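You operate a simulated robot arm through the tools that you are given. There is no shell and no other tool. Be economical: measure what you need, move in short steps, check, and stop when the job is done.

The job below is to be done with a simulated robot arm. You get a single attempt, and the scene is never put back.

Task
Put the blue padlock on the top of the green bench. Put the orange cloth from the top of the back bench on the top of the white cabinet. Turn the orange marker on the big right gauge to 0.2. Fetch the purple ring from the top of the grey bench and set it on the white dish of water. Fetch the round green plug and set it in the purple bin. Take the orange sponge on the top of the wooden bench and put it away on the top of the low grey cabinet. Press the hold key on the left blue box three times. Take the steel fitting with blue nut and red nut on the free end of the red bench and put it away on the upper shelf of the green bench. The order is free.

Only the result counts: the job must be done as asked and must still hold three seconds after the hand-in. Knocking over, shifting, dropping, spilling or breaking anything else fails it. Flat cloth is picked up by pressing the open fingertips on it (5 to 10 N) and closing them slowly along it; thin cloth reads only 2 to 8 mm in the jaws.

Robot
A 7-joint arm with a two-finger parallel gripper on a trunk, on a base that drives. Base frame: it is fixed to the floor where the robot stands at the start and does not move with it; the origin is under the middle of the robot, x ahead of it, y to its left, z up; the surface under the hand at the start is at about z = 90. Readings come in cm, rad, newtons and seconds.
With the tool pointing down near the work surface it reaches from about 30 to 72 cm from the robot's upright axis, wherever it stands. Its first joint turns from -2.897 to 2.897 rad. Places, roughly: blue padlock (6x2x9 cm) [80, 20, 90]; hold key on the left blue box [-230, 290, 150]; orange cloth (9x7x5 cm) [70, 10, 90]; orange marker on the big right gauge [-240, 150, 160]; orange sponge (9x6x5 cm) [-230, 480, 90]; purple bin (13x18x9 cm) [-470, 30, 30]; purple ring (3x3x2 cm) [-670, 430, 80]; round green plug (4x4x6 cm) [-680, 440, 90]; steel fitting with blue nut and re (5x3x3 cm) [-490, -80, 90]; top of the green bench [-240, -230, 90]; top of the low grey cabinet [-460, 250, 30]; top of the white cabinet [-250, 290, 90]; upper shelf of the green bench [-240, -230, 40]; white dish of water (9x9x2 cm) [-650, 420, 80]. Payload 3.43 kg.
The tool frame sits at the grasp point between the pads (the TCP): z along the fingers, y along the line on which they close. The tips reach 3 cm beyond it. Largest opening 9.4 cm; finger width 2.8, thickness 1; the body of the gripper, 5 by 9.6 cm, starts 5.5 cm behind the TCP.
Orientation is told as [roll, pitch, yaw] about the base's x, y, z axes, in that order, counted from this pose: with the fingers straight down and closing along the base's y, the tool's x points along the base's -x, its y along +y and its z along -z.

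Tools
- The arm moves only by the tool servo_tool. Its argument "moves" is a list of rows, each an object (a shift or turn left out is 0, a gripper value left out holds the last) with "travel": the shift along the tool's x, y, z in units of 40 mm (1.0 is 40 mm), a list of three; "turn": the turn, a rotation vector about the tool's x, y, z in units of 8 degrees (1.0 is 8 degrees), a list of three; "grip": the gripper command, from -1 (fully open) to 1 (shut), values between in proportion. In form: [{"travel": [x, y, z], "turn": [rx, ry, rz], "grip": grip}, ...]. A call has 1 to 8 rows; each row shifts and turns the commanded pose from where the row before left it, along the tool's axes as they then stand. A call with a number of a shift or a turn outside -1 to 1 is refused whole. A row lasts 0.2 s, in which the tool goes at most 5 cm and 0.15 rad; a call with a longer step from one row to the next is refused whole, and so is a gripper value outside its range. Where a pose cannot be reached the arm comes as near as it can. A force on the tool above 40 N (or 10 N above the force at the start of the call, whichever is more), or a blocked arm, ends the call early, and 0.2 s more pass. The fingers move at their own pace (about 10.8 cm/s each) and stop on an object; they squeeze with about 29 N. The grip force told is the motor's: it shows also when the fingers shut on nothing. Time passes only in rows, and 0.2 s behind the last, so rows that do not move let the fingers close. The reply holds the time, the measured pose of the TCP, the force on the tool along the base axes, the opening and the grip force, in the units named above and with some noise, with the torque about the TCP (base axes, N m) and any sound that the robot's microphone picked up.
- Cameras (640 x 400 px; columns grow to the right, rows downward): "scene" is now at [45.08, -0.33, 116.97]; the picture's right is [-0.00, -0.99, 0.14], its down [-0.81, 0.09, 0.59] and it looks along [-0.59, -0.12, -0.80] (base axes); focal length 214 px, centre (320, 200). "wrist" rides on the gripper at [7.6, 1.4, -10.3] in the tool frame; the picture's right is [-0.18, 0.98, 0.00], its down [-0.75, -0.14, -0.64] and it looks along [-0.63, -0.12, 0.77] (tool axes); focal length 243 px, centre (320, 200). There is no depth. A picture from a camera that has moved, and an enlarged one, comes with that camera's place and axes in the base frame and with its lens.
- get_image(camera): a new picture of that camera. No time passes.
- slide_trunk(by): slides the trunk up (or, below 0, down) by that many cm; the arm and the scene camera ride with it, the base frame stays. It gives what a move gives, with no picture.
- base_move(legs): drives the robot by 1 to 6 legs, each [ahead, left, turn to the left] in cm, cm and rad, along the robot's own axes; the way and the turn of a leg run together, so that a leg with both is an arc; at most 150 cm and 3.142 rad a leg. The arm and the cameras ride along, it lands a little off, and it stops where it bumps. It gives what a move gives.
- pan_tilt(pan, tilt): turns the head with the scene camera to pan (to the left, within 1.396 rad either way) and tilt (down, from -0.506 to 1.204), counted from straight ahead of the robot. It gives what a move gives.
- zoom(camera, box): a new picture of the part [left, top, right, bottom] of that camera's present view, enlarged. No time passes.
- job_done(): hands the job in; it is judged then, once.

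Go step by step. Nothing tells you exact positions but the pictures and the camera data: compare them with the known pose of the tool, close in by small moves and look again before you grip or let go. The budget is 207 turns and 192 pictures, counting those below and the enlarged ones. Unless the task says otherwise, let go and move clear before handing in.

The tools are called after "Request:" as name(argument=value, ...) on one line, values as JSON. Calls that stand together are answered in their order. servo_tool: Moves the arm, as the interface text tells. Its arguments: {"type":"object","properties":{"moves":{"type":"array"}},"required":["moves"]} The other tools are called the same way: slide_trunk (by) slides the trunk up or down; base_move (legs) drives the base; pan_tilt (pan, tilt) turns the head that bears the scene camera; get_image (camera) takes a picture; zoom (camera, box) takes an enlarged picture of a part of a camera's view; job_done () hands the job in.

At the start:

```text
clock: 0.0
tcp_pos: [39.84, 0.95, 113.04]
orientation: [0.0, 0.0, 0.0]
force: [0.0, 0.0, 0.1]
torque: [0.01, -0.01, 0.01]
finger_gap: 9.42
grip_force: 0.0
trunk travel left (down, up): [-27.5, 31.5]
robot x, y, heading: [0.15, -0.62, 0.007]
head pan, tilt: [-0.145, 0.634]
```

scene: 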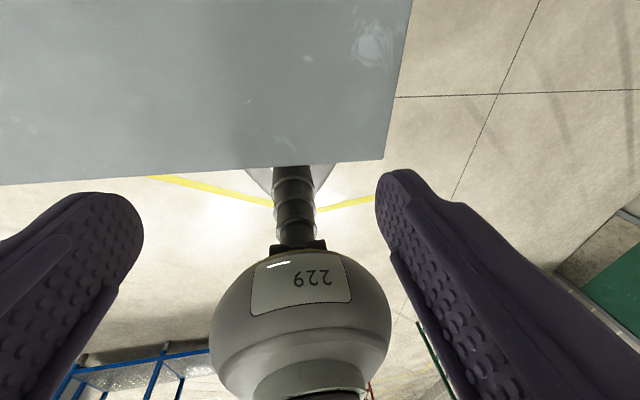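
wrist: 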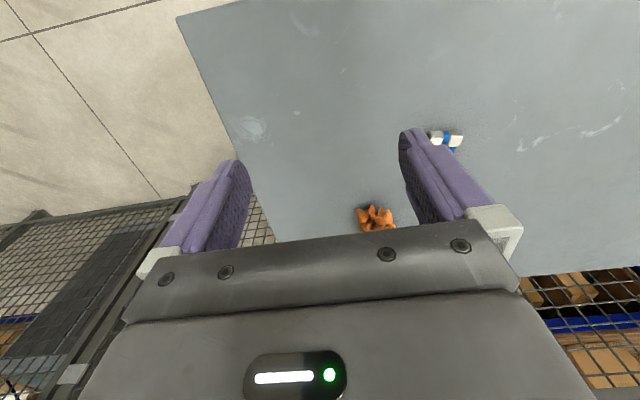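

I see the grey back bench in front with an orange cloth and something blue and white on it. I'll look closer before moving and learn how the head camera behaves.

Request:
zoom(camera="wrist", box=[320, 100, 520, 240])

Request:
pan_tilt(pan=0.1, tilt=0.0)

Request:
get_image(camera="scene")

```text
2.86 times, centred on (420, 170) of wrist
camera zoom: at [32.3, 2.46, 123.11], right [0.18, 0.98, 0.0], down [0.75, -0.14, 0.64], along [0.63, -0.12, -0.77], focal length 693 px, centre (34, 286)
```

zoom: 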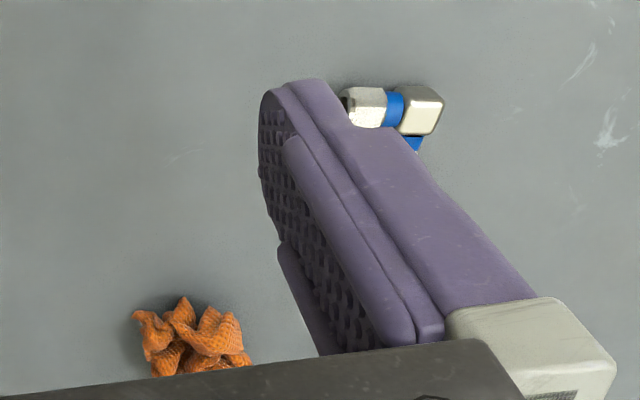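

```text
clock: 1.0
tcp_pos: [39.84, 1.04, 112.95]
orientation: [0.0, 0.0, 0.0]
force: [0.6, -0.6, 0.2]
torque: [0.0, 0.0, -0.01]
finger_gap: 9.41
grip_force: 0.0
trunk travel left (down, up): [-27.5, 31.5]
robot x, y, heading: [-0.08, 0.19, 0.002]
head pan, tilt: [0.099, 0.0]
```

```text
188 pictures are left
camera scene: at [50.89, 1.82, 116.65], right [0.0, -1.0, -0.1], down [-1.0, 0.0, 0.0], along [0.0, 0.1, -1.0], focal length 214 px, centre (320, 200)
```

scene: 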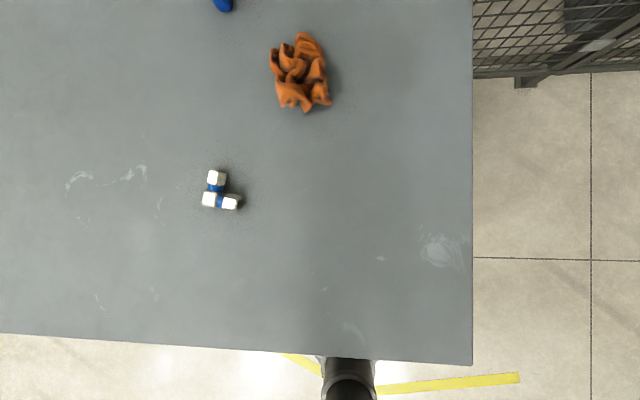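

The scene camera looks straight down at tilt 0, so the cloth is near (65, 7) and the padlock near (76, 17). I'll look around the room with several head poses to map it.

Request:
pan_tilt(pan=0.0, tilt=-0.5)

Request:
get_image(camera="scene")

Request:
pan_tilt(pan=0.0, tilt=1.2)

Request:
get_image(camera="scene")

Request:
pan_tilt(pan=1.2, tilt=0.0)

Request:
get_image(camera="scene")

Request:
pan_tilt(pan=-1.2, tilt=0.0)

Request:
get_image(camera="scene")

```text
clock: 1.9
tcp_pos: [39.86, 1.09, 112.94]
orientation: [0.0, 0.0, 0.0]
force: [-0.4, -0.6, 0.3]
torque: [0.01, 0.01, 0.02]
finger_gap: 9.41
grip_force: 0.0
trunk travel left (down, up): [-27.5, 31.5]
robot x, y, heading: [-0.24, 0.11, -0.0]
head pan, tilt: [0.0, -0.499]
```

```text
187 pictures are left
camera scene: at [54.89, 0.93, 118.9], right [0.0, -1.0, 0.0], down [-0.88, 0.0, -0.48], along [0.48, 0.0, -0.88], focal length 214 px, centre (320, 200)
```

scene: 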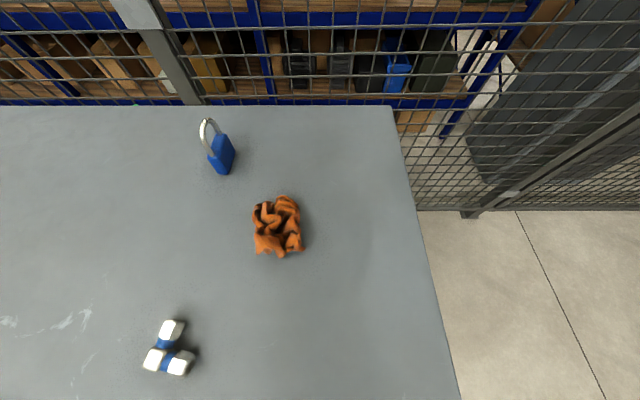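

```text
clock: 3.7
tcp_pos: [39.8, 1.03, 112.89]
orientation: [0.0, 0.0, 0.001]
force: [-0.3, 0.7, 0.3]
torque: [-0.04, -0.01, -0.03]
finger_gap: 9.38
grip_force: 0.1
trunk travel left (down, up): [-27.5, 31.5]
robot x, y, heading: [0.08, 0.12, -0.0]
head pan, tilt: [0.0, 1.201]
```

```text
186 pictures are left
camera scene: at [40.92, 0.93, 120.02], right [0.0, -1.0, 0.0], down [-0.36, 0.0, 0.93], along [-0.93, 0.0, -0.36], focal length 214 px, centre (320, 200)
```

scene: 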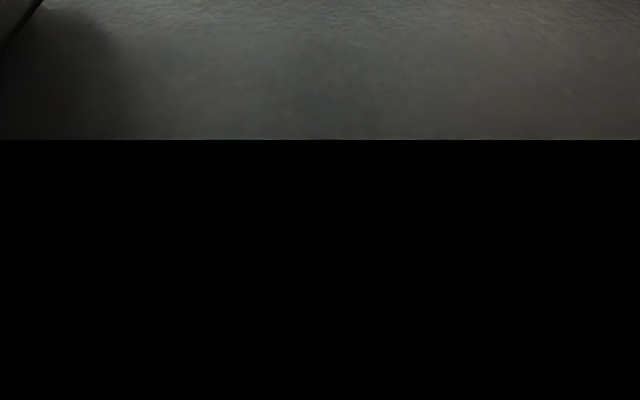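

```text
clock: 5.1
tcp_pos: [39.95, 1.03, 112.83]
orientation: [-0.001, -0.002, -0.002]
force: [-0.7, 0.3, -0.3]
torque: [0.01, 0.04, 0.01]
finger_gap: 9.41
grip_force: 0.1
trunk travel left (down, up): [-27.5, 31.5]
robot x, y, heading: [0.13, -0.19, 0.001]
head pan, tilt: [1.201, 0.0]
```

```text
185 pictures are left
camera scene: at [50.89, 9.32, 122.35], right [0.0, -0.36, -0.93], down [-1.0, 0.0, 0.0], along [0.0, 0.93, -0.36], focal length 214 px, centre (320, 200)
```

scene: 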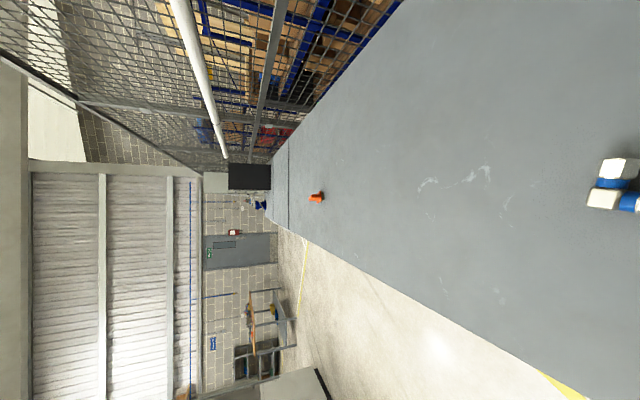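

```text
clock: 7.3
tcp_pos: [39.71, 1.08, 112.79]
orientation: [0.0, 0.001, -0.001]
force: [-0.1, -0.8, -0.2]
torque: [-0.01, -0.01, 0.0]
finger_gap: 9.41
grip_force: 0.1
trunk travel left (down, up): [-27.5, 31.5]
robot x, y, heading: [0.09, -0.26, -0.004]
head pan, tilt: [-1.201, 0.0]
```

```text
184 pictures are left
camera scene: at [50.9, -7.46, 122.35], right [0.0, -0.36, 0.93], down [-1.0, 0.0, 0.0], along [0.0, -0.93, -0.36], focal length 214 px, centre (320, 200)
```

scene: 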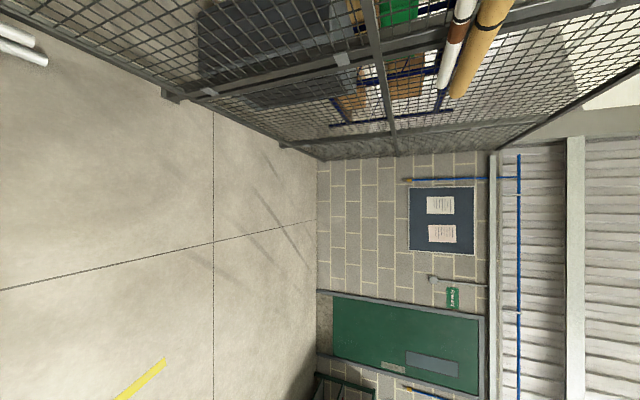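

The padlock stands upright near (76, 17) with its shackle up. It is just out of reach, so I'll edge the base ahead and then take the wrist over it.

Request:
base_move(legs=[[6, 0, 0]])

Request:
base_move(legs=[[5, 0, 0]])

Request:
servo_tool(moves=[{"travel": [-0.8, 0.6, 0]}, {"travel": [-0.8, 0.7, 0]}, {"travel": [-0.8, 0.7, 0]}, {"travel": [-0.8, 0.7, 0]}, {"travel": [-0.8, 0.7, 0]}])

Request:
get_image(camera="wrist")

```text
clock: 8.2
tcp_pos: [46.02, 1.1, 112.73]
orientation: [-0.001, 0.001, 0.0]
force: [-0.3, 0.7, -0.1]
torque: [-0.03, 0.04, 0.02]
finger_gap: 9.37
grip_force: 0.1
trunk travel left (down, up): [-27.5, 31.5]
robot x, y, heading: [5.97, -0.11, 0.001]
head pan, tilt: [-1.201, 0.0]
```

```text
clock: 9.1
tcp_pos: [46.04, 1.0, 112.91]
orientation: [-0.001, -0.001, -0.001]
force: [-0.2, 0.0, 0.2]
torque: [-0.04, 0.0, 0.05]
finger_gap: 9.39
grip_force: 0.0
trunk travel left (down, up): [-27.5, 31.5]
robot x, y, heading: [6.01, 0.17, 0.0]
head pan, tilt: [-1.201, 0.0]
stopped in leg 1: the robot was blocked; the commanded pose is now the measured one
```

```text
clock: 10.3
tcp_pos: [62.27, 14.81, 112.76]
orientation: [-0.001, -0.001, -0.001]
force: [-0.2, -0.1, 0.3]
torque: [0.0, 0.01, -0.01]
finger_gap: 9.39
grip_force: 0.1
trunk travel left (down, up): [-27.5, 31.5]
robot x, y, heading: [6.26, -0.04, 0.004]
head pan, tilt: [-1.201, 0.0]
```

```text
183 pictures are left
camera wrist: at [54.57, 16.18, 122.95], right [0.18, 0.98, 0.0], down [0.75, -0.14, 0.64], along [0.63, -0.12, -0.77], focal length 243 px, centre (320, 200)
```

wrist: 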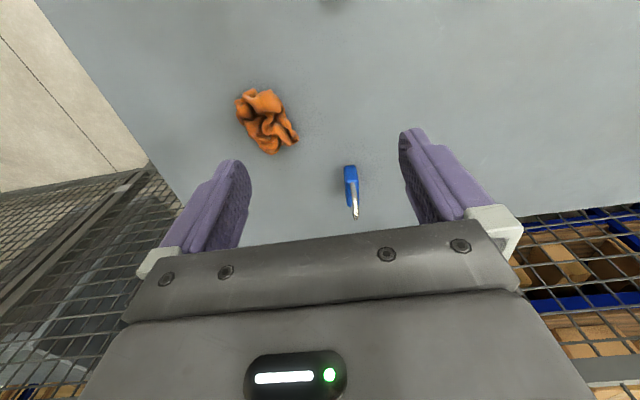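

Request:
zoom(camera="wrist", box=[300, 140, 400, 230])

```text
4.44 times, centred on (350, 185) of wrist
camera zoom: at [54.57, 16.18, 122.95], right [0.18, 0.98, 0.0], down [0.75, -0.14, 0.64], along [0.63, -0.12, -0.77], focal length 1078 px, centre (187, 267)
```

zoom: 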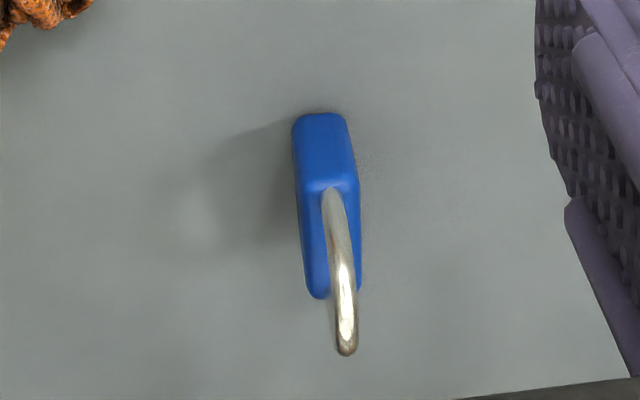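

The padlock's thin side runs roughly across y with a slight yaw, and its centre is near (77.5, 16.8). I'll tilt the fingers outward for reach and come over it.

Request:
servo_tool(moves=[{"turn": [0, 0, 0.7]}, {"turn": [0, -1, 0]}, {"turn": [0, -1, 0]}, {"turn": [0, -1, 0]}, {"travel": [-0.655, 0.218, 0.79]}, {"travel": [-0.655, 0.218, 0.79]}, {"travel": [-0.655, 0.218, 0.79]}, {"travel": [-0.655, 0.218, 0.79]}])

Request:
get_image(camera="wrist")

```text
clock: 12.1
tcp_pos: [77.15, 16.5, 105.51]
orientation: [-0.003, -0.418, -0.097]
force: [-0.2, 0.5, -1.1]
torque: [0.03, 0.02, 0.01]
finger_gap: 9.39
grip_force: 0.0
trunk travel left (down, up): [-27.5, 31.5]
robot x, y, heading: [6.06, -0.23, 0.001]
head pan, tilt: [-1.201, 0.0]
```

```text
181 pictures are left
camera wrist: at [66.25, 19.09, 111.74], right [0.26, 0.96, 0.07], down [0.41, -0.18, 0.89], along [0.87, -0.2, -0.44], focal length 243 px, centre (320, 200)
```

wrist: 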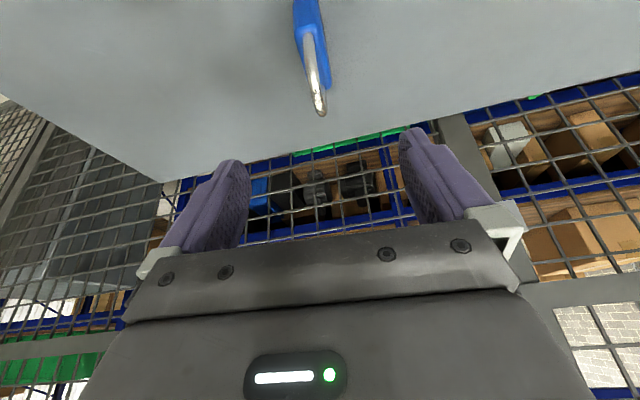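

Request:
servo_tool(moves=[{"travel": [0.36, 0.05, 0.79]}, {"travel": [0.35, 0.04, 0.79]}, {"travel": [0.35, 0, 0.79]}])

Request:
get_image(camera="wrist")

```text
clock: 12.9
tcp_pos: [77.03, 17.01, 95.07]
orientation: [-0.002, -0.419, -0.099]
force: [-0.1, 0.3, 0.4]
torque: [0.01, -0.04, 0.0]
finger_gap: 9.37
grip_force: 0.1
trunk travel left (down, up): [-27.5, 31.5]
robot x, y, heading: [6.18, 0.15, 0.002]
head pan, tilt: [-1.201, 0.0]
```

```text
180 pictures are left
camera wrist: at [66.22, 19.55, 101.33], right [0.26, 0.96, 0.07], down [0.41, -0.18, 0.89], along [0.87, -0.2, -0.44], focal length 243 px, centre (320, 200)
```

wrist: 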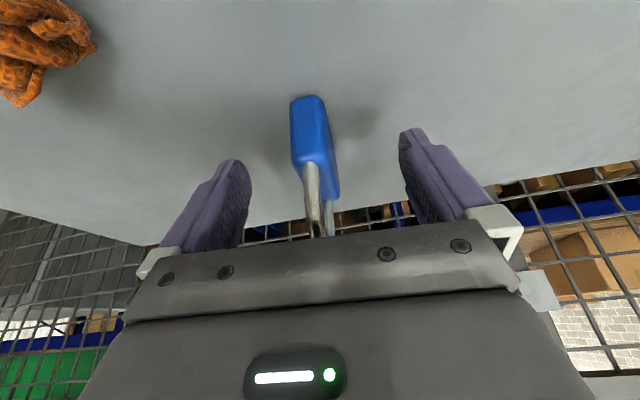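

Request:
servo_tool(moves=[{"travel": [0.08, -0.02, 0.18]}, {"grip": 0.3}, {"grip": 1}, {"grip": 1}, {"grip": 1}])

Request:
get_image(camera="wrist")

```text
clock: 14.1
tcp_pos: [77.11, 16.87, 94.35]
orientation: [0.0, -0.419, -0.097]
force: [-0.1, 0.5, 1.5]
torque: [-0.03, -0.09, 0.04]
finger_gap: 2.39
grip_force: 29.2
trunk travel left (down, up): [-27.5, 31.5]
robot x, y, heading: [5.89, 0.21, 0.001]
head pan, tilt: [-1.201, 0.0]
```

```text
179 pictures are left
camera wrist: at [66.17, 19.46, 100.61], right [0.26, 0.96, 0.07], down [0.41, -0.18, 0.89], along [0.87, -0.2, -0.44], focal length 243 px, centre (320, 200)
```

wrist: 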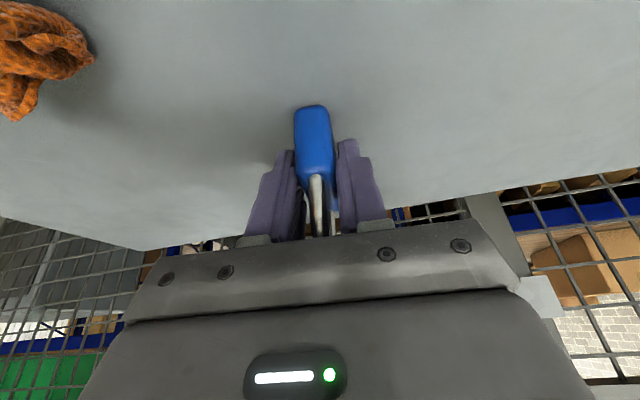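

The padlock is held firmly (2.4 cm). I'll lift it, draw the arm in and back away from the bench.

Request:
servo_tool(moves=[{"travel": [-0.4, 0, -0.9], "grip": 1}, {"travel": [-0.4, 0, -0.9]}, {"travel": [-0.4, 0, -0.9]}, {"travel": [-0.4, 0, -0.9]}, {"travel": [-0.4, 0, -0.9]}, {"travel": [0.9, 0, -0.4]}, {"travel": [0.9, 0, -0.4]}, {"travel": [0.9, 0, -0.4]}])

Request:
servo_tool(moves=[{"travel": [0.9, -0.4, -0.4]}, {"travel": [0.9, -0.5, -0.4]}, {"travel": [0.9, -0.5, -0.4]}, {"travel": [0.9, -0.5, -0.4]}, {"travel": [0, -0.8, 0]}, {"travel": [0, -0.8, 0]}])

Request:
base_move(legs=[[-45, 0, 0], [0, 0, -1.57]])

Request:
pan_tilt(pan=0, tilt=-0.5)

Request:
get_image(camera="scene")

Request:
pan_tilt(pan=-1.1, tilt=0)

Request:
get_image(camera="scene")

```text
clock: 15.9
tcp_pos: [65.33, 18.17, 114.17]
orientation: [0.0, -0.421, -0.097]
force: [-0.5, -0.6, -0.8]
torque: [-0.02, -0.04, -0.01]
finger_gap: 2.38
grip_force: 28.6
trunk travel left (down, up): [-27.5, 31.5]
robot x, y, heading: [6.39, 0.1, 0.001]
head pan, tilt: [-1.201, 0.0]
```

```text
clock: 17.3
tcp_pos: [48.02, 5.7, 114.04]
orientation: [-0.002, -0.418, -0.099]
force: [-0.6, -1.1, -1.1]
torque: [-0.01, 0.03, -0.01]
finger_gap: 2.37
grip_force: 29.3
trunk travel left (down, up): [-27.5, 31.5]
robot x, y, heading: [5.96, 0.22, -0.0]
head pan, tilt: [-1.201, 0.0]
```

```text
clock: 23.8
tcp_pos: [-32.02, -42.04, 114.02]
orientation: [-0.002, -0.419, -1.646]
force: [-0.2, -0.5, -0.5]
torque: [0.04, 0.04, -0.05]
finger_gap: 2.38
grip_force: 28.7
trunk travel left (down, up): [-27.5, 31.5]
robot x, y, heading: [-38.93, 0.11, -1.547]
head pan, tilt: [-1.201, 0.0]
```

```text
clock: 25.2
tcp_pos: [-31.96, -41.85, 114.12]
orientation: [-0.002, -0.417, -1.645]
force: [0.4, -0.6, -0.8]
torque: [0.01, -0.01, 0.0]
finger_gap: 2.39
grip_force: 29.0
trunk travel left (down, up): [-27.5, 31.5]
robot x, y, heading: [-38.92, -0.19, -1.544]
head pan, tilt: [0.0, -0.499]
```

```text
178 pictures are left
camera scene: at [-32.79, -53.19, 125.61], right [-1.0, 0.08, 0.0], down [0.05, 0.61, -0.79], along [-0.06, -0.79, -0.61], focal length 214 px, centre (320, 200)
```

scene: 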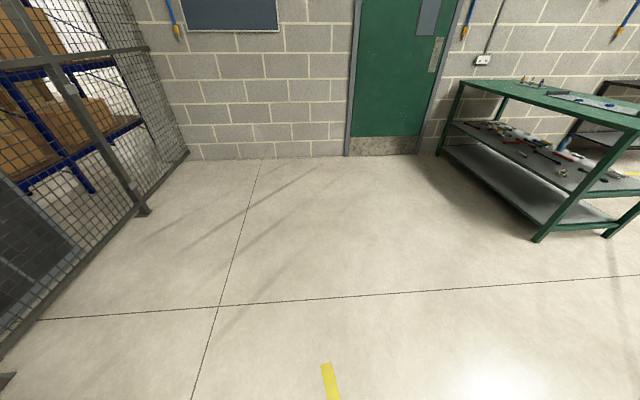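

```text
clock: 26.5
tcp_pos: [-31.94, -42.02, 114.04]
orientation: [0.0, -0.418, -1.647]
force: [0.2, -0.5, 0.0]
torque: [0.02, 0.02, 0.0]
finger_gap: 2.36
grip_force: 28.7
trunk travel left (down, up): [-27.5, 31.5]
robot x, y, heading: [-38.6, -0.18, -1.544]
head pan, tilt: [-1.1, 0.0]
```

```text
177 pictures are left
camera scene: at [-40.42, -47.88, 126.38], right [-0.43, 0.4, 0.81], down [0.07, 0.91, -0.41], along [-0.9, -0.12, -0.42], focal length 214 px, centre (320, 200)
```

scene: 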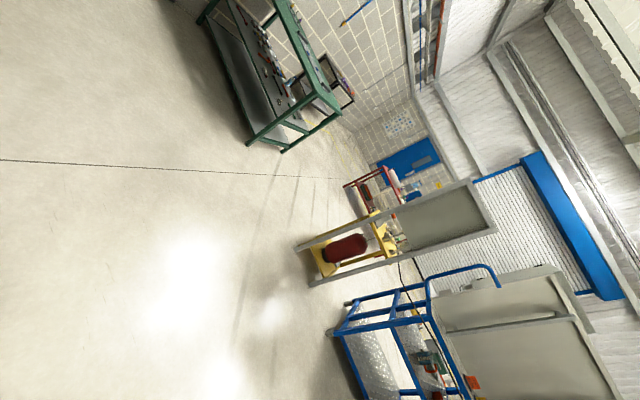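

The head camera turns out to ride on the hand. The green bench stands at roughly x -268..-208, y -300..-151, so I'll drive to its +x side and look at its top.

Request:
base_move(legs=[[0, 0, -1.597], [100, 90, 0], [8, 100, 0]])

Request:
pan_tilt(pan=0, tilt=-0.1)

Request:
get_image(camera="scene")

Request:
get_image(camera="wrist")

```text
clock: 41.9
tcp_pos: [-189.55, -194.86, 114.19]
orientation: [0.0, -0.419, 3.029]
force: [0.1, 0.0, -1.2]
torque: [0.01, 0.0, -0.03]
finger_gap: 2.36
grip_force: 28.3
trunk travel left (down, up): [-27.5, 31.5]
robot x, y, heading: [-147.34, -189.56, 3.128]
head pan, tilt: [-1.1, 0.0]
```

```text
clock: 43.2
tcp_pos: [-189.59, -194.88, 114.07]
orientation: [-0.001, -0.419, 3.028]
force: [-0.1, 0.6, -1.4]
torque: [0.03, -0.01, 0.01]
finger_gap: 2.39
grip_force: 29.0
trunk travel left (down, up): [-27.5, 31.5]
robot x, y, heading: [-147.46, -189.83, 3.125]
head pan, tilt: [0.0, -0.099]
```

```text
176 pictures are left
camera scene: at [-198.6, -193.98, 122.52], right [0.11, 0.99, 0.0], down [0.86, -0.1, -0.49], along [-0.49, 0.06, -0.87], focal length 214 px, centre (320, 200)
```

scene: 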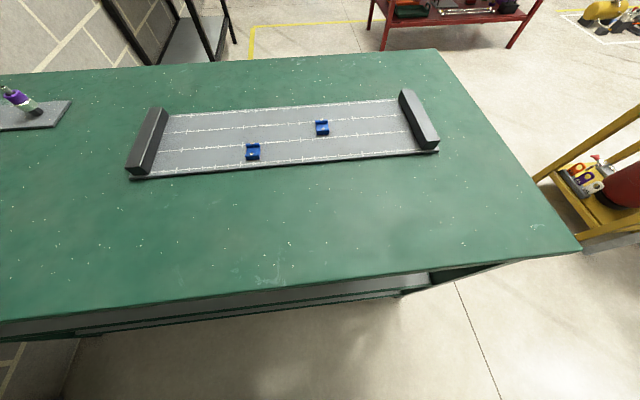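

```text
175 pictures are left
camera wrist: at [-178.63, -197.59, 120.28], right [-0.28, -0.96, 0.07], down [-0.41, 0.19, 0.89], along [-0.87, 0.22, -0.44], focal length 243 px, centre (320, 200)
```

wrist: 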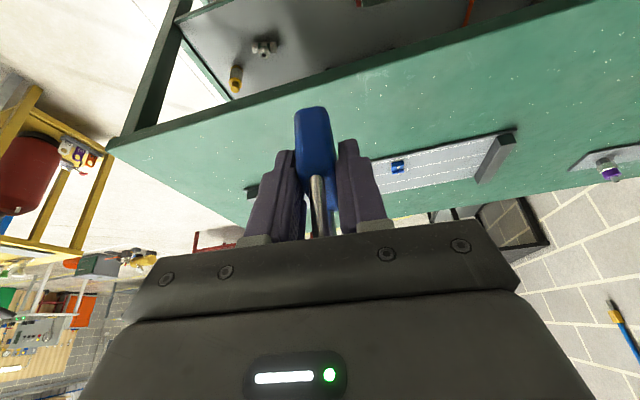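

The front strip of the green top (x about -203..-224) is free. I'll carry the padlock over it and lower until near contact.

Request:
servo_tool(moves=[{"travel": [-0.9, 0, 0.4]}, {"travel": [-0.9, 0, 0.4]}, {"travel": [-0.9, 0, 0.4]}, {"travel": [-0.9, 0, 0.4]}, {"travel": [-0.9, 0, 0.4]}, {"travel": [-0.9, 0, 0.4]}, {"travel": [0.4, 0, 0.9]}, {"travel": [0.4, 0, 0.9]}])

Request:
servo_tool(moves=[{"travel": [0.4, 0, 0.9]}, {"travel": [0.4, 0, 0.9]}])

Request:
get_image(camera="wrist")

```text
clock: 45.0
tcp_pos: [-213.2, -192.35, 106.03]
orientation: [0.001, -0.417, 3.028]
force: [0.6, -0.1, -1.6]
torque: [0.02, -0.01, 0.03]
finger_gap: 2.35
grip_force: 29.4
trunk travel left (down, up): [-27.5, 31.5]
robot x, y, heading: [-147.01, -189.65, 3.127]
head pan, tilt: [0.0, -0.099]
```

```text
clock: 45.6
tcp_pos: [-213.15, -192.3, 98.21]
orientation: [0.0, -0.42, 3.029]
force: [-0.3, 0.6, -1.2]
torque: [-0.01, 0.0, 0.0]
finger_gap: 2.37
grip_force: 28.9
trunk travel left (down, up): [-27.5, 31.5]
robot x, y, heading: [-147.54, -189.8, 3.126]
head pan, tilt: [0.0, -0.099]
```

```text
174 pictures are left
camera wrist: at [-202.25, -194.95, 104.41], right [-0.28, -0.96, 0.07], down [-0.41, 0.19, 0.89], along [-0.87, 0.22, -0.44], focal length 243 px, centre (320, 200)
```

wrist: 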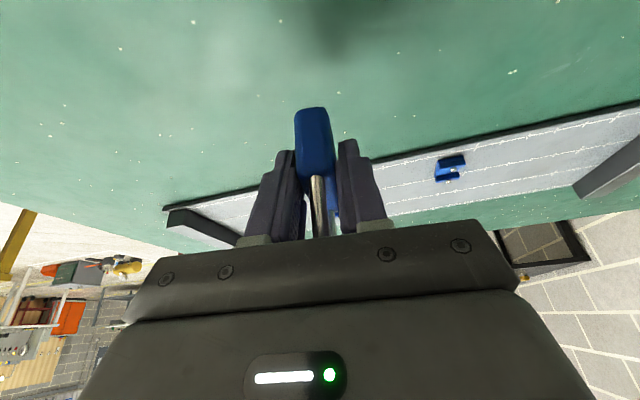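

Request:
servo_tool(moves=[{"travel": [0.12, 0, 0.27]}, {"travel": [0.1, 0, 0.22]}, {"travel": [0.06, 0, 0.14]}, {"travel": [0.04, 0, 0.09]}])

```text
clock: 46.6
tcp_pos: [-213.1, -192.17, 95.08]
orientation: [0.0, -0.42, 3.027]
force: [-0.5, -0.1, -1.2]
torque: [0.0, -0.03, -0.02]
finger_gap: 2.35
grip_force: 29.1
trunk travel left (down, up): [-27.5, 31.5]
robot x, y, heading: [-147.53, -189.81, 3.126]
head pan, tilt: [0.0, -0.099]
```

Request:
servo_tool(moves=[{"travel": [0.03, 0, 0.07]}, {"travel": [0.03, 0, 0.07]}, {"travel": [0.02, 0, 0.05]}])

Request:
zoom(camera="wrist", box=[260, 60, 380, 200])

```text
clock: 47.4
tcp_pos: [-213.15, -192.31, 94.35]
orientation: [0.0, -0.419, 3.028]
force: [-0.4, -0.4, -1.1]
torque: [-0.04, 0.02, 0.0]
finger_gap: 2.39
grip_force: 29.1
trunk travel left (down, up): [-27.5, 31.5]
robot x, y, heading: [-147.39, -189.64, 3.124]
head pan, tilt: [0.0, -0.099]
```

```text
2.86 times, centred on (320, 130) of wrist
camera zoom: at [-202.17, -194.92, 100.55], right [-0.28, -0.96, 0.07], down [-0.41, 0.19, 0.89], along [-0.87, 0.22, -0.44], focal length 693 px, centre (320, 400)
```

zoom: 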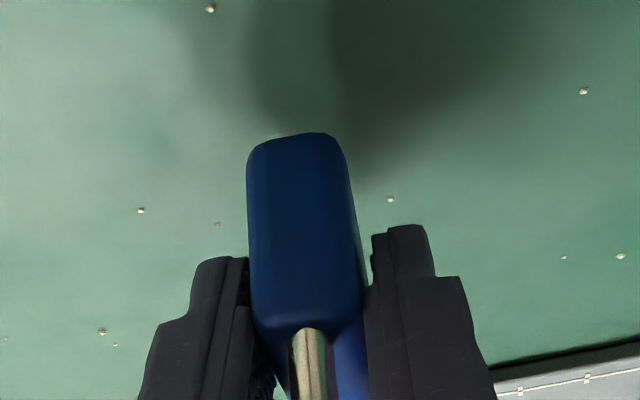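

Request:
servo_tool(moves=[{"travel": [0.02, 0, 0.05]}, {"travel": [0.02, 0, 0.05]}, {"travel": [0.02, 0, 0.05]}])

Request:
servo_tool(moves=[{"travel": [0.02, 0, 0.05]}, {"travel": [0.02, 0, 0.05]}])

```text
clock: 48.2
tcp_pos: [-213.15, -192.3, 93.7]
orientation: [0.0, -0.419, 3.028]
force: [0.2, 0.4, -0.8]
torque: [0.01, -0.03, -0.01]
finger_gap: 2.41
grip_force: 29.4
trunk travel left (down, up): [-27.5, 31.5]
robot x, y, heading: [-147.31, -189.54, 3.126]
head pan, tilt: [0.0, -0.099]
```

```text
clock: 48.8
tcp_pos: [-213.15, -192.2, 93.19]
orientation: [0.001, -0.419, 3.027]
force: [-0.5, 0.4, -1.1]
torque: [-0.05, -0.04, 0.01]
finger_gap: 2.39
grip_force: 28.6
trunk travel left (down, up): [-27.5, 31.5]
robot x, y, heading: [-147.36, -189.92, 3.128]
head pan, tilt: [0.0, -0.099]
```

Request:
servo_tool(moves=[{"travel": [0.02, 0, 0.05]}, {"travel": [0.02, 0, 0.05]}, {"travel": [0.02, 0, 0.05]}, {"travel": [0.02, 0, 0.05]}])

Request:
zoom(camera="wrist", box=[220, 0, 420, 200])

```text
clock: 49.8
tcp_pos: [-213.26, -192.27, 92.48]
orientation: [0.0, -0.422, 3.028]
force: [0.5, -0.3, 4.8]
torque: [-0.01, 0.2, 0.0]
finger_gap: 2.35
grip_force: 28.5
trunk travel left (down, up): [-27.5, 31.5]
robot x, y, heading: [-147.42, -189.78, 3.127]
head pan, tilt: [0.0, -0.099]
```

```text
2.00 times, centred on (320, 100) of wrist
camera zoom: at [-202.24, -194.9, 98.67], right [-0.28, -0.96, 0.08], down [-0.41, 0.19, 0.89], along [-0.87, 0.22, -0.44], focal length 485 px, centre (320, 400)
```

zoom: 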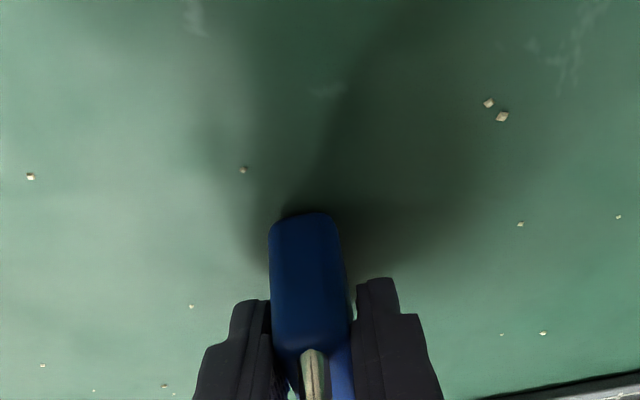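

Contact with the bench top (about 6 N, top at z ≈ 88). Releasing and backing straight up.

Request:
servo_tool(moves=[{"grip": 0.3}, {"grip": -0.5}, {"grip": -1}, {"travel": [-0.2, 0, -0.45]}, {"travel": [-0.4, 0, -0.9]}, {"travel": [-0.4, 0, -0.9]}, {"travel": [-0.4, 0, -0.9]}])

Request:
get_image(camera="wrist")

```text
clock: 51.4
tcp_pos: [-213.03, -192.36, 106.14]
orientation: [-0.001, -0.416, 3.027]
force: [-0.5, 0.3, 0.0]
torque: [0.0, 0.02, 0.0]
finger_gap: 9.44
grip_force: 0.0
trunk travel left (down, up): [-27.5, 31.5]
robot x, y, heading: [-147.01, -189.65, 3.127]
head pan, tilt: [0.0, -0.099]
```

```text
171 pictures are left
camera wrist: at [-202.1, -194.98, 112.37], right [-0.28, -0.96, 0.07], down [-0.41, 0.19, 0.89], along [-0.87, 0.22, -0.44], focal length 243 px, centre (320, 200)
```

wrist: 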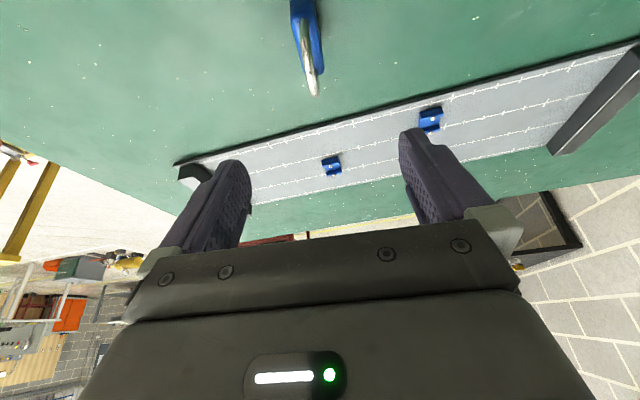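

The padlock stands free on the green bench. Now back to the back bench for the cloth: I retract, straighten the tool and drive.

Request:
servo_tool(moves=[{"travel": [0.7, 0, -0.8]}, {"travel": [0.9, 0, -0.4]}, {"travel": [0.9, 0, -0.4]}, {"travel": [0.9, 0, -0.4]}, {"travel": [0.9, 0, -0.4], "turn": [0, 1, 0]}, {"turn": [0, 1, 0]}, {"turn": [0, 1, 0]}, {"turn": [0, 0, -0.7]}])

Request:
base_move(legs=[[-50, 0, 0], [0, 0, -1.57], [70, -50, 0], [115, 0, 0], [0, 0, -1.555]])

```text
clock: 53.2
tcp_pos: [-193.8, -194.49, 108.01]
orientation: [0.0, 0.003, 3.126]
force: [0.2, -0.3, -0.4]
torque: [-0.03, 0.01, 0.0]
finger_gap: 9.42
grip_force: 0.0
trunk travel left (down, up): [-27.5, 31.5]
robot x, y, heading: [-147.4, -189.87, 3.126]
head pan, tilt: [0.0, -0.099]
```

```text
clock: 73.4
tcp_pos: [0.57, -0.2, 108.09]
orientation: [0.001, 0.0, -0.006]
force: [0.1, 0.3, -0.6]
torque: [-0.02, 0.01, 0.03]
finger_gap: 9.41
grip_force: 0.2
trunk travel left (down, up): [-27.5, 31.5]
robot x, y, heading: [-45.65, -5.54, -0.005]
head pan, tilt: [0.0, -0.099]
```

Request:
base_move(legs=[[47, 6, 0]])

Request:
servo_tool(moves=[{"travel": [-0.9, 0.4, 0]}, {"travel": [-0.6, 0.3, 0]}])

Request:
get_image(camera="wrist")

Request:
get_image(camera="scene")

```text
clock: 76.2
tcp_pos: [47.49, 5.53, 108.03]
orientation: [-0.001, 0.0, -0.003]
force: [0.1, 0.8, -0.6]
torque: [-0.01, 0.04, 0.0]
finger_gap: 9.4
grip_force: 0.0
trunk travel left (down, up): [-27.5, 31.5]
robot x, y, heading: [0.95, 0.14, -0.002]
head pan, tilt: [0.0, -0.099]
```

```text
clock: 76.8
tcp_pos: [53.45, 8.3, 107.97]
orientation: [-0.001, 0.002, -0.004]
force: [0.1, 1.0, 0.0]
torque: [-0.03, 0.0, -0.01]
finger_gap: 9.4
grip_force: 0.0
trunk travel left (down, up): [-27.5, 31.5]
robot x, y, heading: [1.47, 0.09, -0.003]
head pan, tilt: [0.0, -0.099]
```

```text
170 pictures are left
camera wrist: at [45.92, 9.88, 118.18], right [0.19, 0.98, 0.0], down [0.75, -0.14, 0.64], along [0.63, -0.12, -0.77], focal length 243 px, centre (320, 200)
```

wrist: 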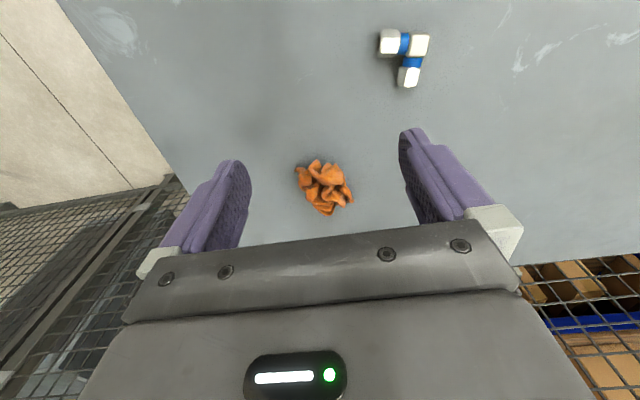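

```text
169 pictures are left
camera scene: at [65.38, 8.26, 111.96], right [0.0, -1.0, 0.0], down [-1.0, 0.0, -0.1], along [0.1, 0.0, -1.0], focal length 214 px, centre (320, 200)
```

scene: 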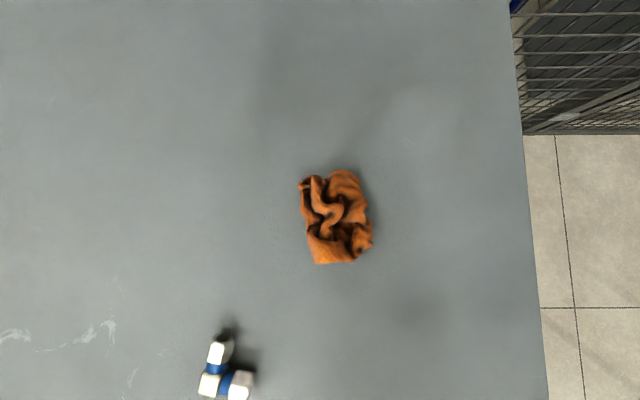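

The cloth is a crumpled heap centred near (65.8, 6.9), 7 cm wide across y. I'll come straight over and look.

Request:
servo_tool(moves=[{"travel": [-1, -0.12, 0]}, {"travel": [-1, -0.12, 0]}, {"travel": [-1, -0.12, 0]}, {"travel": [-0.08, 0, 0.9]}, {"travel": [0, 0, 0.8]}])

Request:
get_image(camera="wrist")

```text
clock: 78.0
tcp_pos: [65.92, 6.77, 101.04]
orientation: [0.0, 0.002, -0.005]
force: [0.2, 0.0, -0.1]
torque: [-0.04, 0.03, 0.03]
finger_gap: 9.39
grip_force: 0.1
trunk travel left (down, up): [-27.5, 31.5]
robot x, y, heading: [1.33, 0.3, -0.004]
head pan, tilt: [0.0, -0.099]
```

```text
168 pictures are left
camera wrist: at [58.34, 8.27, 111.32], right [0.19, 0.98, 0.0], down [0.75, -0.14, 0.64], along [0.63, -0.12, -0.77], focal length 243 px, centre (320, 200)
```

wrist: 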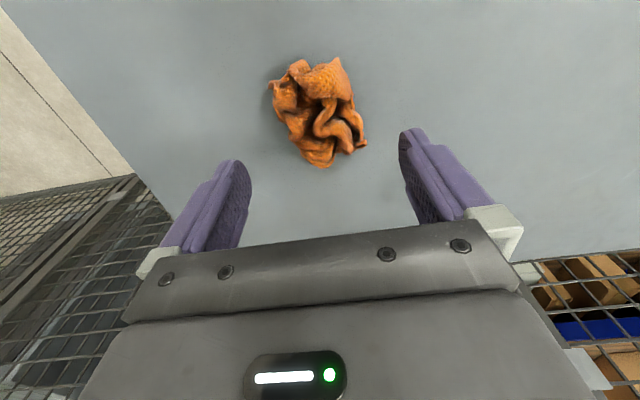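

Request:
servo_tool(moves=[{"travel": [0, 0, 0.9]}, {"travel": [0, 0, 0.8]}, {"travel": [0, 0, 0.2]}])

Request:
get_image(camera="wrist")

```text
clock: 78.8
tcp_pos: [65.78, 6.93, 93.44]
orientation: [0.001, 0.0, -0.003]
force: [0.9, 0.5, 0.7]
torque: [0.01, 0.01, 0.01]
finger_gap: 9.39
grip_force: 0.2
trunk travel left (down, up): [-27.5, 31.5]
robot x, y, heading: [1.43, 0.05, -0.003]
head pan, tilt: [0.0, -0.099]
```

```text
167 pictures are left
camera wrist: at [58.22, 8.28, 103.73], right [0.19, 0.98, 0.0], down [0.75, -0.14, 0.64], along [0.63, -0.12, -0.77], focal length 243 px, centre (320, 200)
```

wrist: 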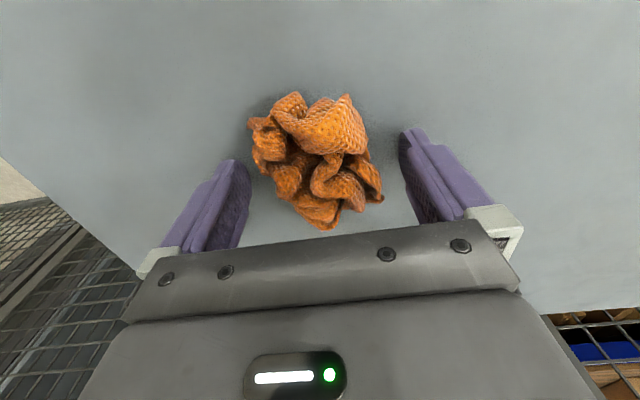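

Request:
servo_tool(moves=[{"travel": [0, 0, 0.12]}, {"travel": [0, 0, 0.12]}, {"travel": [0, 0, 0.1]}])

Request:
servo_tool(moves=[{"travel": [0, 0, 0.06]}, {"travel": [0, 0, 0.06]}])

```text
clock: 79.6
tcp_pos: [65.76, 6.93, 93.0]
orientation: [-0.001, -0.008, -0.006]
force: [-11.9, -0.4, 22.0]
torque: [-0.93, 0.63, -0.63]
finger_gap: 9.38
grip_force: 0.1
trunk travel left (down, up): [-27.5, 31.5]
robot x, y, heading: [1.34, 0.29, 0.003]
head pan, tilt: [0.0, -0.099]
stopped in row 3: the force on the tool passed its limit at 46 N (the readings are from after the stop); the commanded pose is now the measured one
```

```text
clock: 80.0
tcp_pos: [65.91, 6.88, 92.98]
orientation: [0.002, -0.011, -0.008]
force: [-12.4, 0.4, 22.2]
torque: [-1.14, 0.67, -0.79]
finger_gap: 9.4
grip_force: 0.0
trunk travel left (down, up): [-27.5, 31.5]
robot x, y, heading: [1.5, 0.36, -0.005]
head pan, tilt: [0.0, -0.099]
stopped in row 2: the force on the tool passed its limit at 44 N (the readings are from after the stop); the commanded pose is now the measured one
```

The bench top is at z ≈ 90. Up a touch, then close slowly on the heap.

Request:
servo_tool(moves=[{"travel": [0, 0, -0.12]}, {"grip": -0.5}, {"grip": 0}, {"grip": 0.3}, {"grip": 0.6}, {"grip": 1}, {"grip": 1}, {"grip": 1}])

Request:
get_image(camera="wrist")

```text
clock: 81.8
tcp_pos: [66.15, 6.95, 93.19]
orientation: [-0.002, -0.009, -0.008]
force: [0.7, 0.1, 0.1]
torque: [-0.01, 0.03, -0.03]
finger_gap: 6.07
grip_force: 29.2
trunk travel left (down, up): [-27.5, 31.5]
robot x, y, heading: [1.34, 0.21, -0.002]
head pan, tilt: [0.0, -0.099]
```

```text
166 pictures are left
camera wrist: at [58.47, 8.31, 103.33], right [0.19, 0.98, 0.0], down [0.75, -0.15, 0.65], along [0.64, -0.12, -0.76], focal length 243 px, centre (320, 200)
```

wrist: 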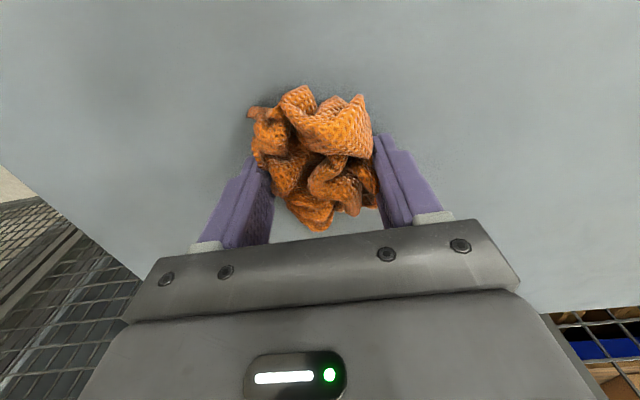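

The cloth is held (6.1 cm heap). Lift, draw in, back off and look toward the white cabinet.

Request:
servo_tool(moves=[{"travel": [0, 0, -0.5], "grip": 1}, {"travel": [0, 0, -1]}, {"travel": [0, 0, -1]}, {"travel": [0, 0, -1]}, {"travel": [0, 0, -1]}, {"travel": [1, 0, -0.5]}, {"travel": [1, -0.3, -0.5]}, {"travel": [1, -0.5, -0.5]}])

Request:
servo_tool(moves=[{"travel": [1, -0.4, 0]}, {"travel": [1, -0.4, 0]}, {"turn": [0, -1, 0]}, {"turn": [0, -1, 0]}, {"turn": [0, -1, 0]}])

Request:
base_move(legs=[[-50, 0, 0], [0, 0, 2.2]])

Request:
pan_tilt(pan=0, tilt=-0.5)

Request:
get_image(camera="scene")

Request:
get_image(camera="wrist")

```text
clock: 83.6
tcp_pos: [53.65, 3.58, 117.14]
orientation: [0.001, -0.01, -0.006]
force: [0.0, 0.4, 0.2]
torque: [0.02, 0.0, -0.04]
finger_gap: 6.07
grip_force: 29.3
trunk travel left (down, up): [-27.5, 31.5]
robot x, y, heading: [1.22, 0.38, -0.005]
head pan, tilt: [0.0, -0.099]
```

```text
clock: 84.8
tcp_pos: [45.91, 0.54, 117.0]
orientation: [0.001, -0.431, -0.005]
force: [0.3, 0.2, -0.6]
torque: [-0.02, -0.01, 0.0]
finger_gap: 6.03
grip_force: 29.3
trunk travel left (down, up): [-27.5, 31.5]
robot x, y, heading: [1.12, 0.49, -0.005]
head pan, tilt: [0.0, -0.099]
```

```text
clock: 93.0
tcp_pos: [-75.38, 35.95, 117.03]
orientation: [0.0, -0.428, 2.212]
force: [0.2, 0.5, -0.6]
torque: [0.0, 0.02, 0.01]
finger_gap: 6.02
grip_force: 28.9
trunk travel left (down, up): [-27.5, 31.5]
robot x, y, heading: [-48.21, 0.68, 2.217]
head pan, tilt: [0.0, -0.099]
```

```text
clock: 93.9
tcp_pos: [-75.26, 36.04, 116.92]
orientation: [0.0, -0.428, 2.213]
force: [-0.9, 0.2, 0.0]
torque: [0.0, -0.04, 0.0]
finger_gap: 6.03
grip_force: 28.7
trunk travel left (down, up): [-27.5, 31.5]
robot x, y, heading: [-47.94, 0.26, 2.218]
head pan, tilt: [0.0, -0.499]
```

```text
165 pictures are left
camera scene: at [-81.86, 44.65, 128.68], right [0.8, 0.6, 0.0], down [0.36, -0.48, -0.8], along [-0.48, 0.64, -0.6], focal length 214 px, centre (320, 200)
```

scene: 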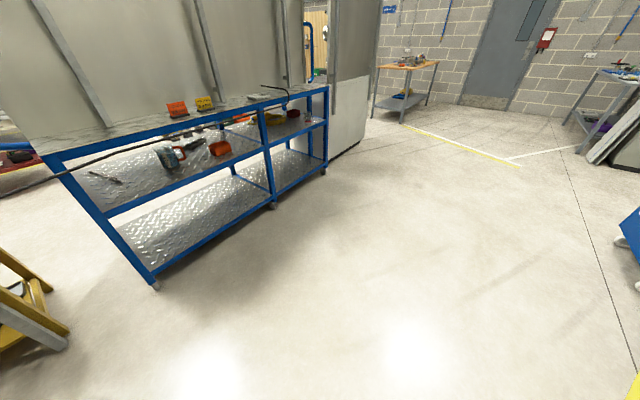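

```text
164 pictures are left
camera wrist: at [-69.66, 26.11, 123.14], right [-0.89, -0.46, 0.08], down [-0.14, 0.42, 0.9], along [-0.44, 0.78, -0.44], focal length 243 px, centre (320, 200)
```

wrist: 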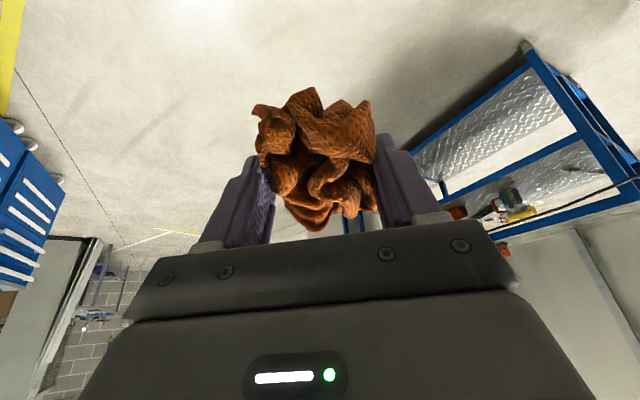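

The blue bench's front runs at x ≈ -215 (y 42–228), with the white cabinet just past it near (-225, 265–304). I'll drive there facing it.

Request:
base_move(legs=[[0, 0, 0.924], [45, -140, 0], [55, -140, 0]])

Request:
get_image(camera="scene")

Request:
pan_tilt(pan=0, tilt=0.0)

Request:
get_image(camera="scene")

```text
refused: leg 3 is longer than a leg can be; nothing moved
```

```text
163 pictures are left
camera scene: at [-81.86, 44.65, 128.68], right [0.8, 0.6, 0.0], down [0.36, -0.48, -0.8], along [-0.48, 0.64, -0.6], focal length 214 px, centre (320, 200)
```

scene: 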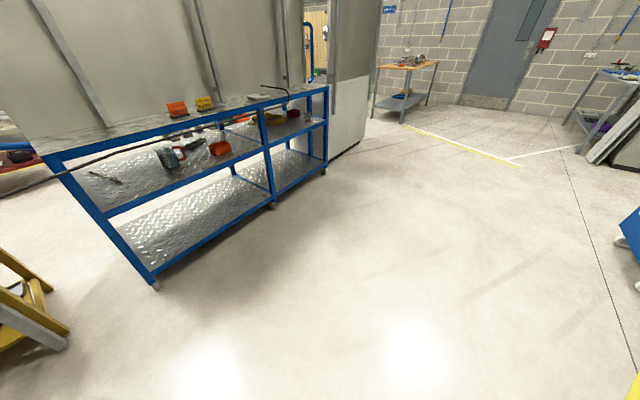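

```text
clock: 94.8
tcp_pos: [-75.23, 35.91, 117.01]
orientation: [0.0, -0.427, 2.213]
force: [0.3, -0.2, 0.2]
torque: [-0.01, 0.0, 0.01]
finger_gap: 6.03
grip_force: 29.0
trunk travel left (down, up): [-27.5, 31.5]
robot x, y, heading: [-48.17, 0.49, 2.214]
head pan, tilt: [0.0, 0.0]
```

```text
162 pictures are left
camera scene: at [-80.26, 42.5, 124.94], right [0.8, 0.6, 0.0], down [0.55, -0.73, -0.42], along [-0.25, 0.33, -0.91], focal length 214 px, centre (320, 200)
```

scene: 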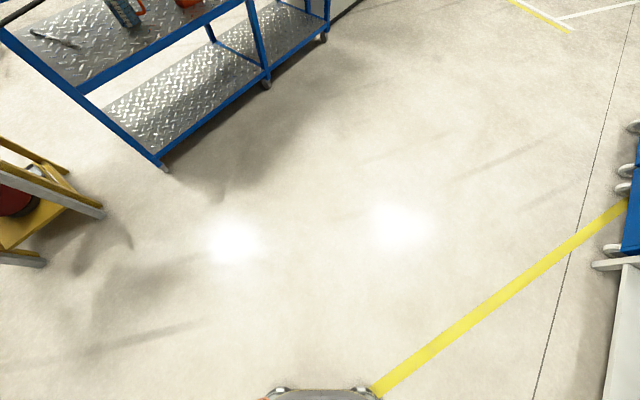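

Legs can be at most 150 cm in all; I'll split them and look again.

Request:
base_move(legs=[[0, 0, 0.924], [35, -95, 0], [35, -95, 0], [30, -90, 0]])

Request:
get_image(camera="scene")

Request:
pan_tilt(pan=0, tilt=-0.5)

Request:
get_image(camera="scene")

```text
clock: 111.8
tcp_pos: [-195.56, 279.1, 116.99]
orientation: [-0.002, -0.427, -3.132]
force: [0.6, 0.1, -0.3]
torque: [0.0, 0.0, -0.01]
finger_gap: 6.02
grip_force: 29.3
trunk travel left (down, up): [-27.5, 31.5]
robot x, y, heading: [-151.08, 280.39, -3.129]
head pan, tilt: [0.0, 0.0]
```

```text
161 pictures are left
camera scene: at [-203.83, 278.87, 124.93], right [-0.01, 1.0, 0.0], down [0.91, 0.01, -0.42], along [-0.42, -0.01, -0.91], focal length 214 px, centre (320, 200)
```

scene: 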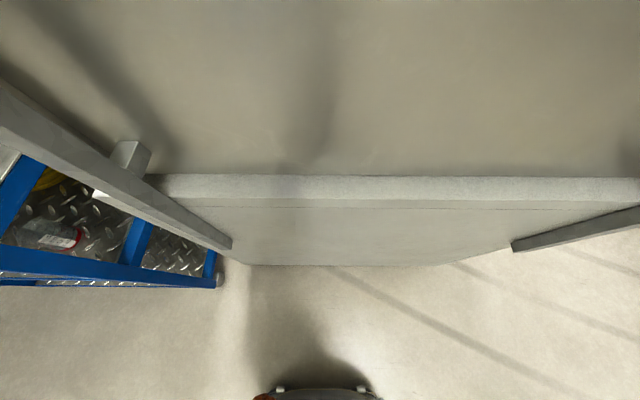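

```text
clock: 112.8
tcp_pos: [-195.45, 279.05, 117.06]
orientation: [0.001, -0.426, -3.133]
force: [-0.1, -0.3, -0.7]
torque: [-0.03, -0.01, -0.02]
finger_gap: 6.02
grip_force: 29.1
trunk travel left (down, up): [-27.5, 31.5]
robot x, y, heading: [-150.63, 279.94, -3.131]
head pan, tilt: [0.0, -0.499]
```

```text
160 pictures are left
camera scene: at [-206.51, 278.82, 128.68], right [-0.01, 1.0, 0.0], down [0.6, 0.01, -0.8], along [-0.8, -0.01, -0.6], focal length 214 px, centre (320, 200)
```

scene: 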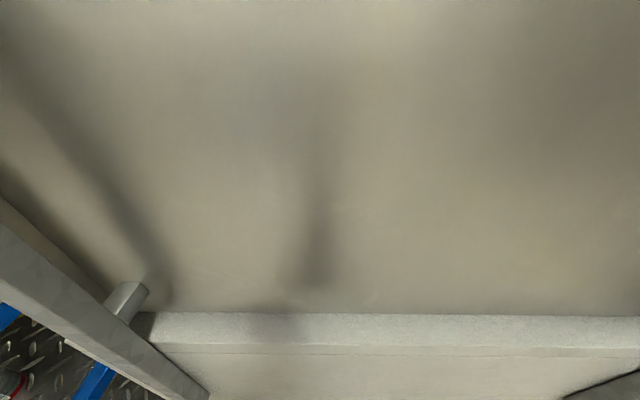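

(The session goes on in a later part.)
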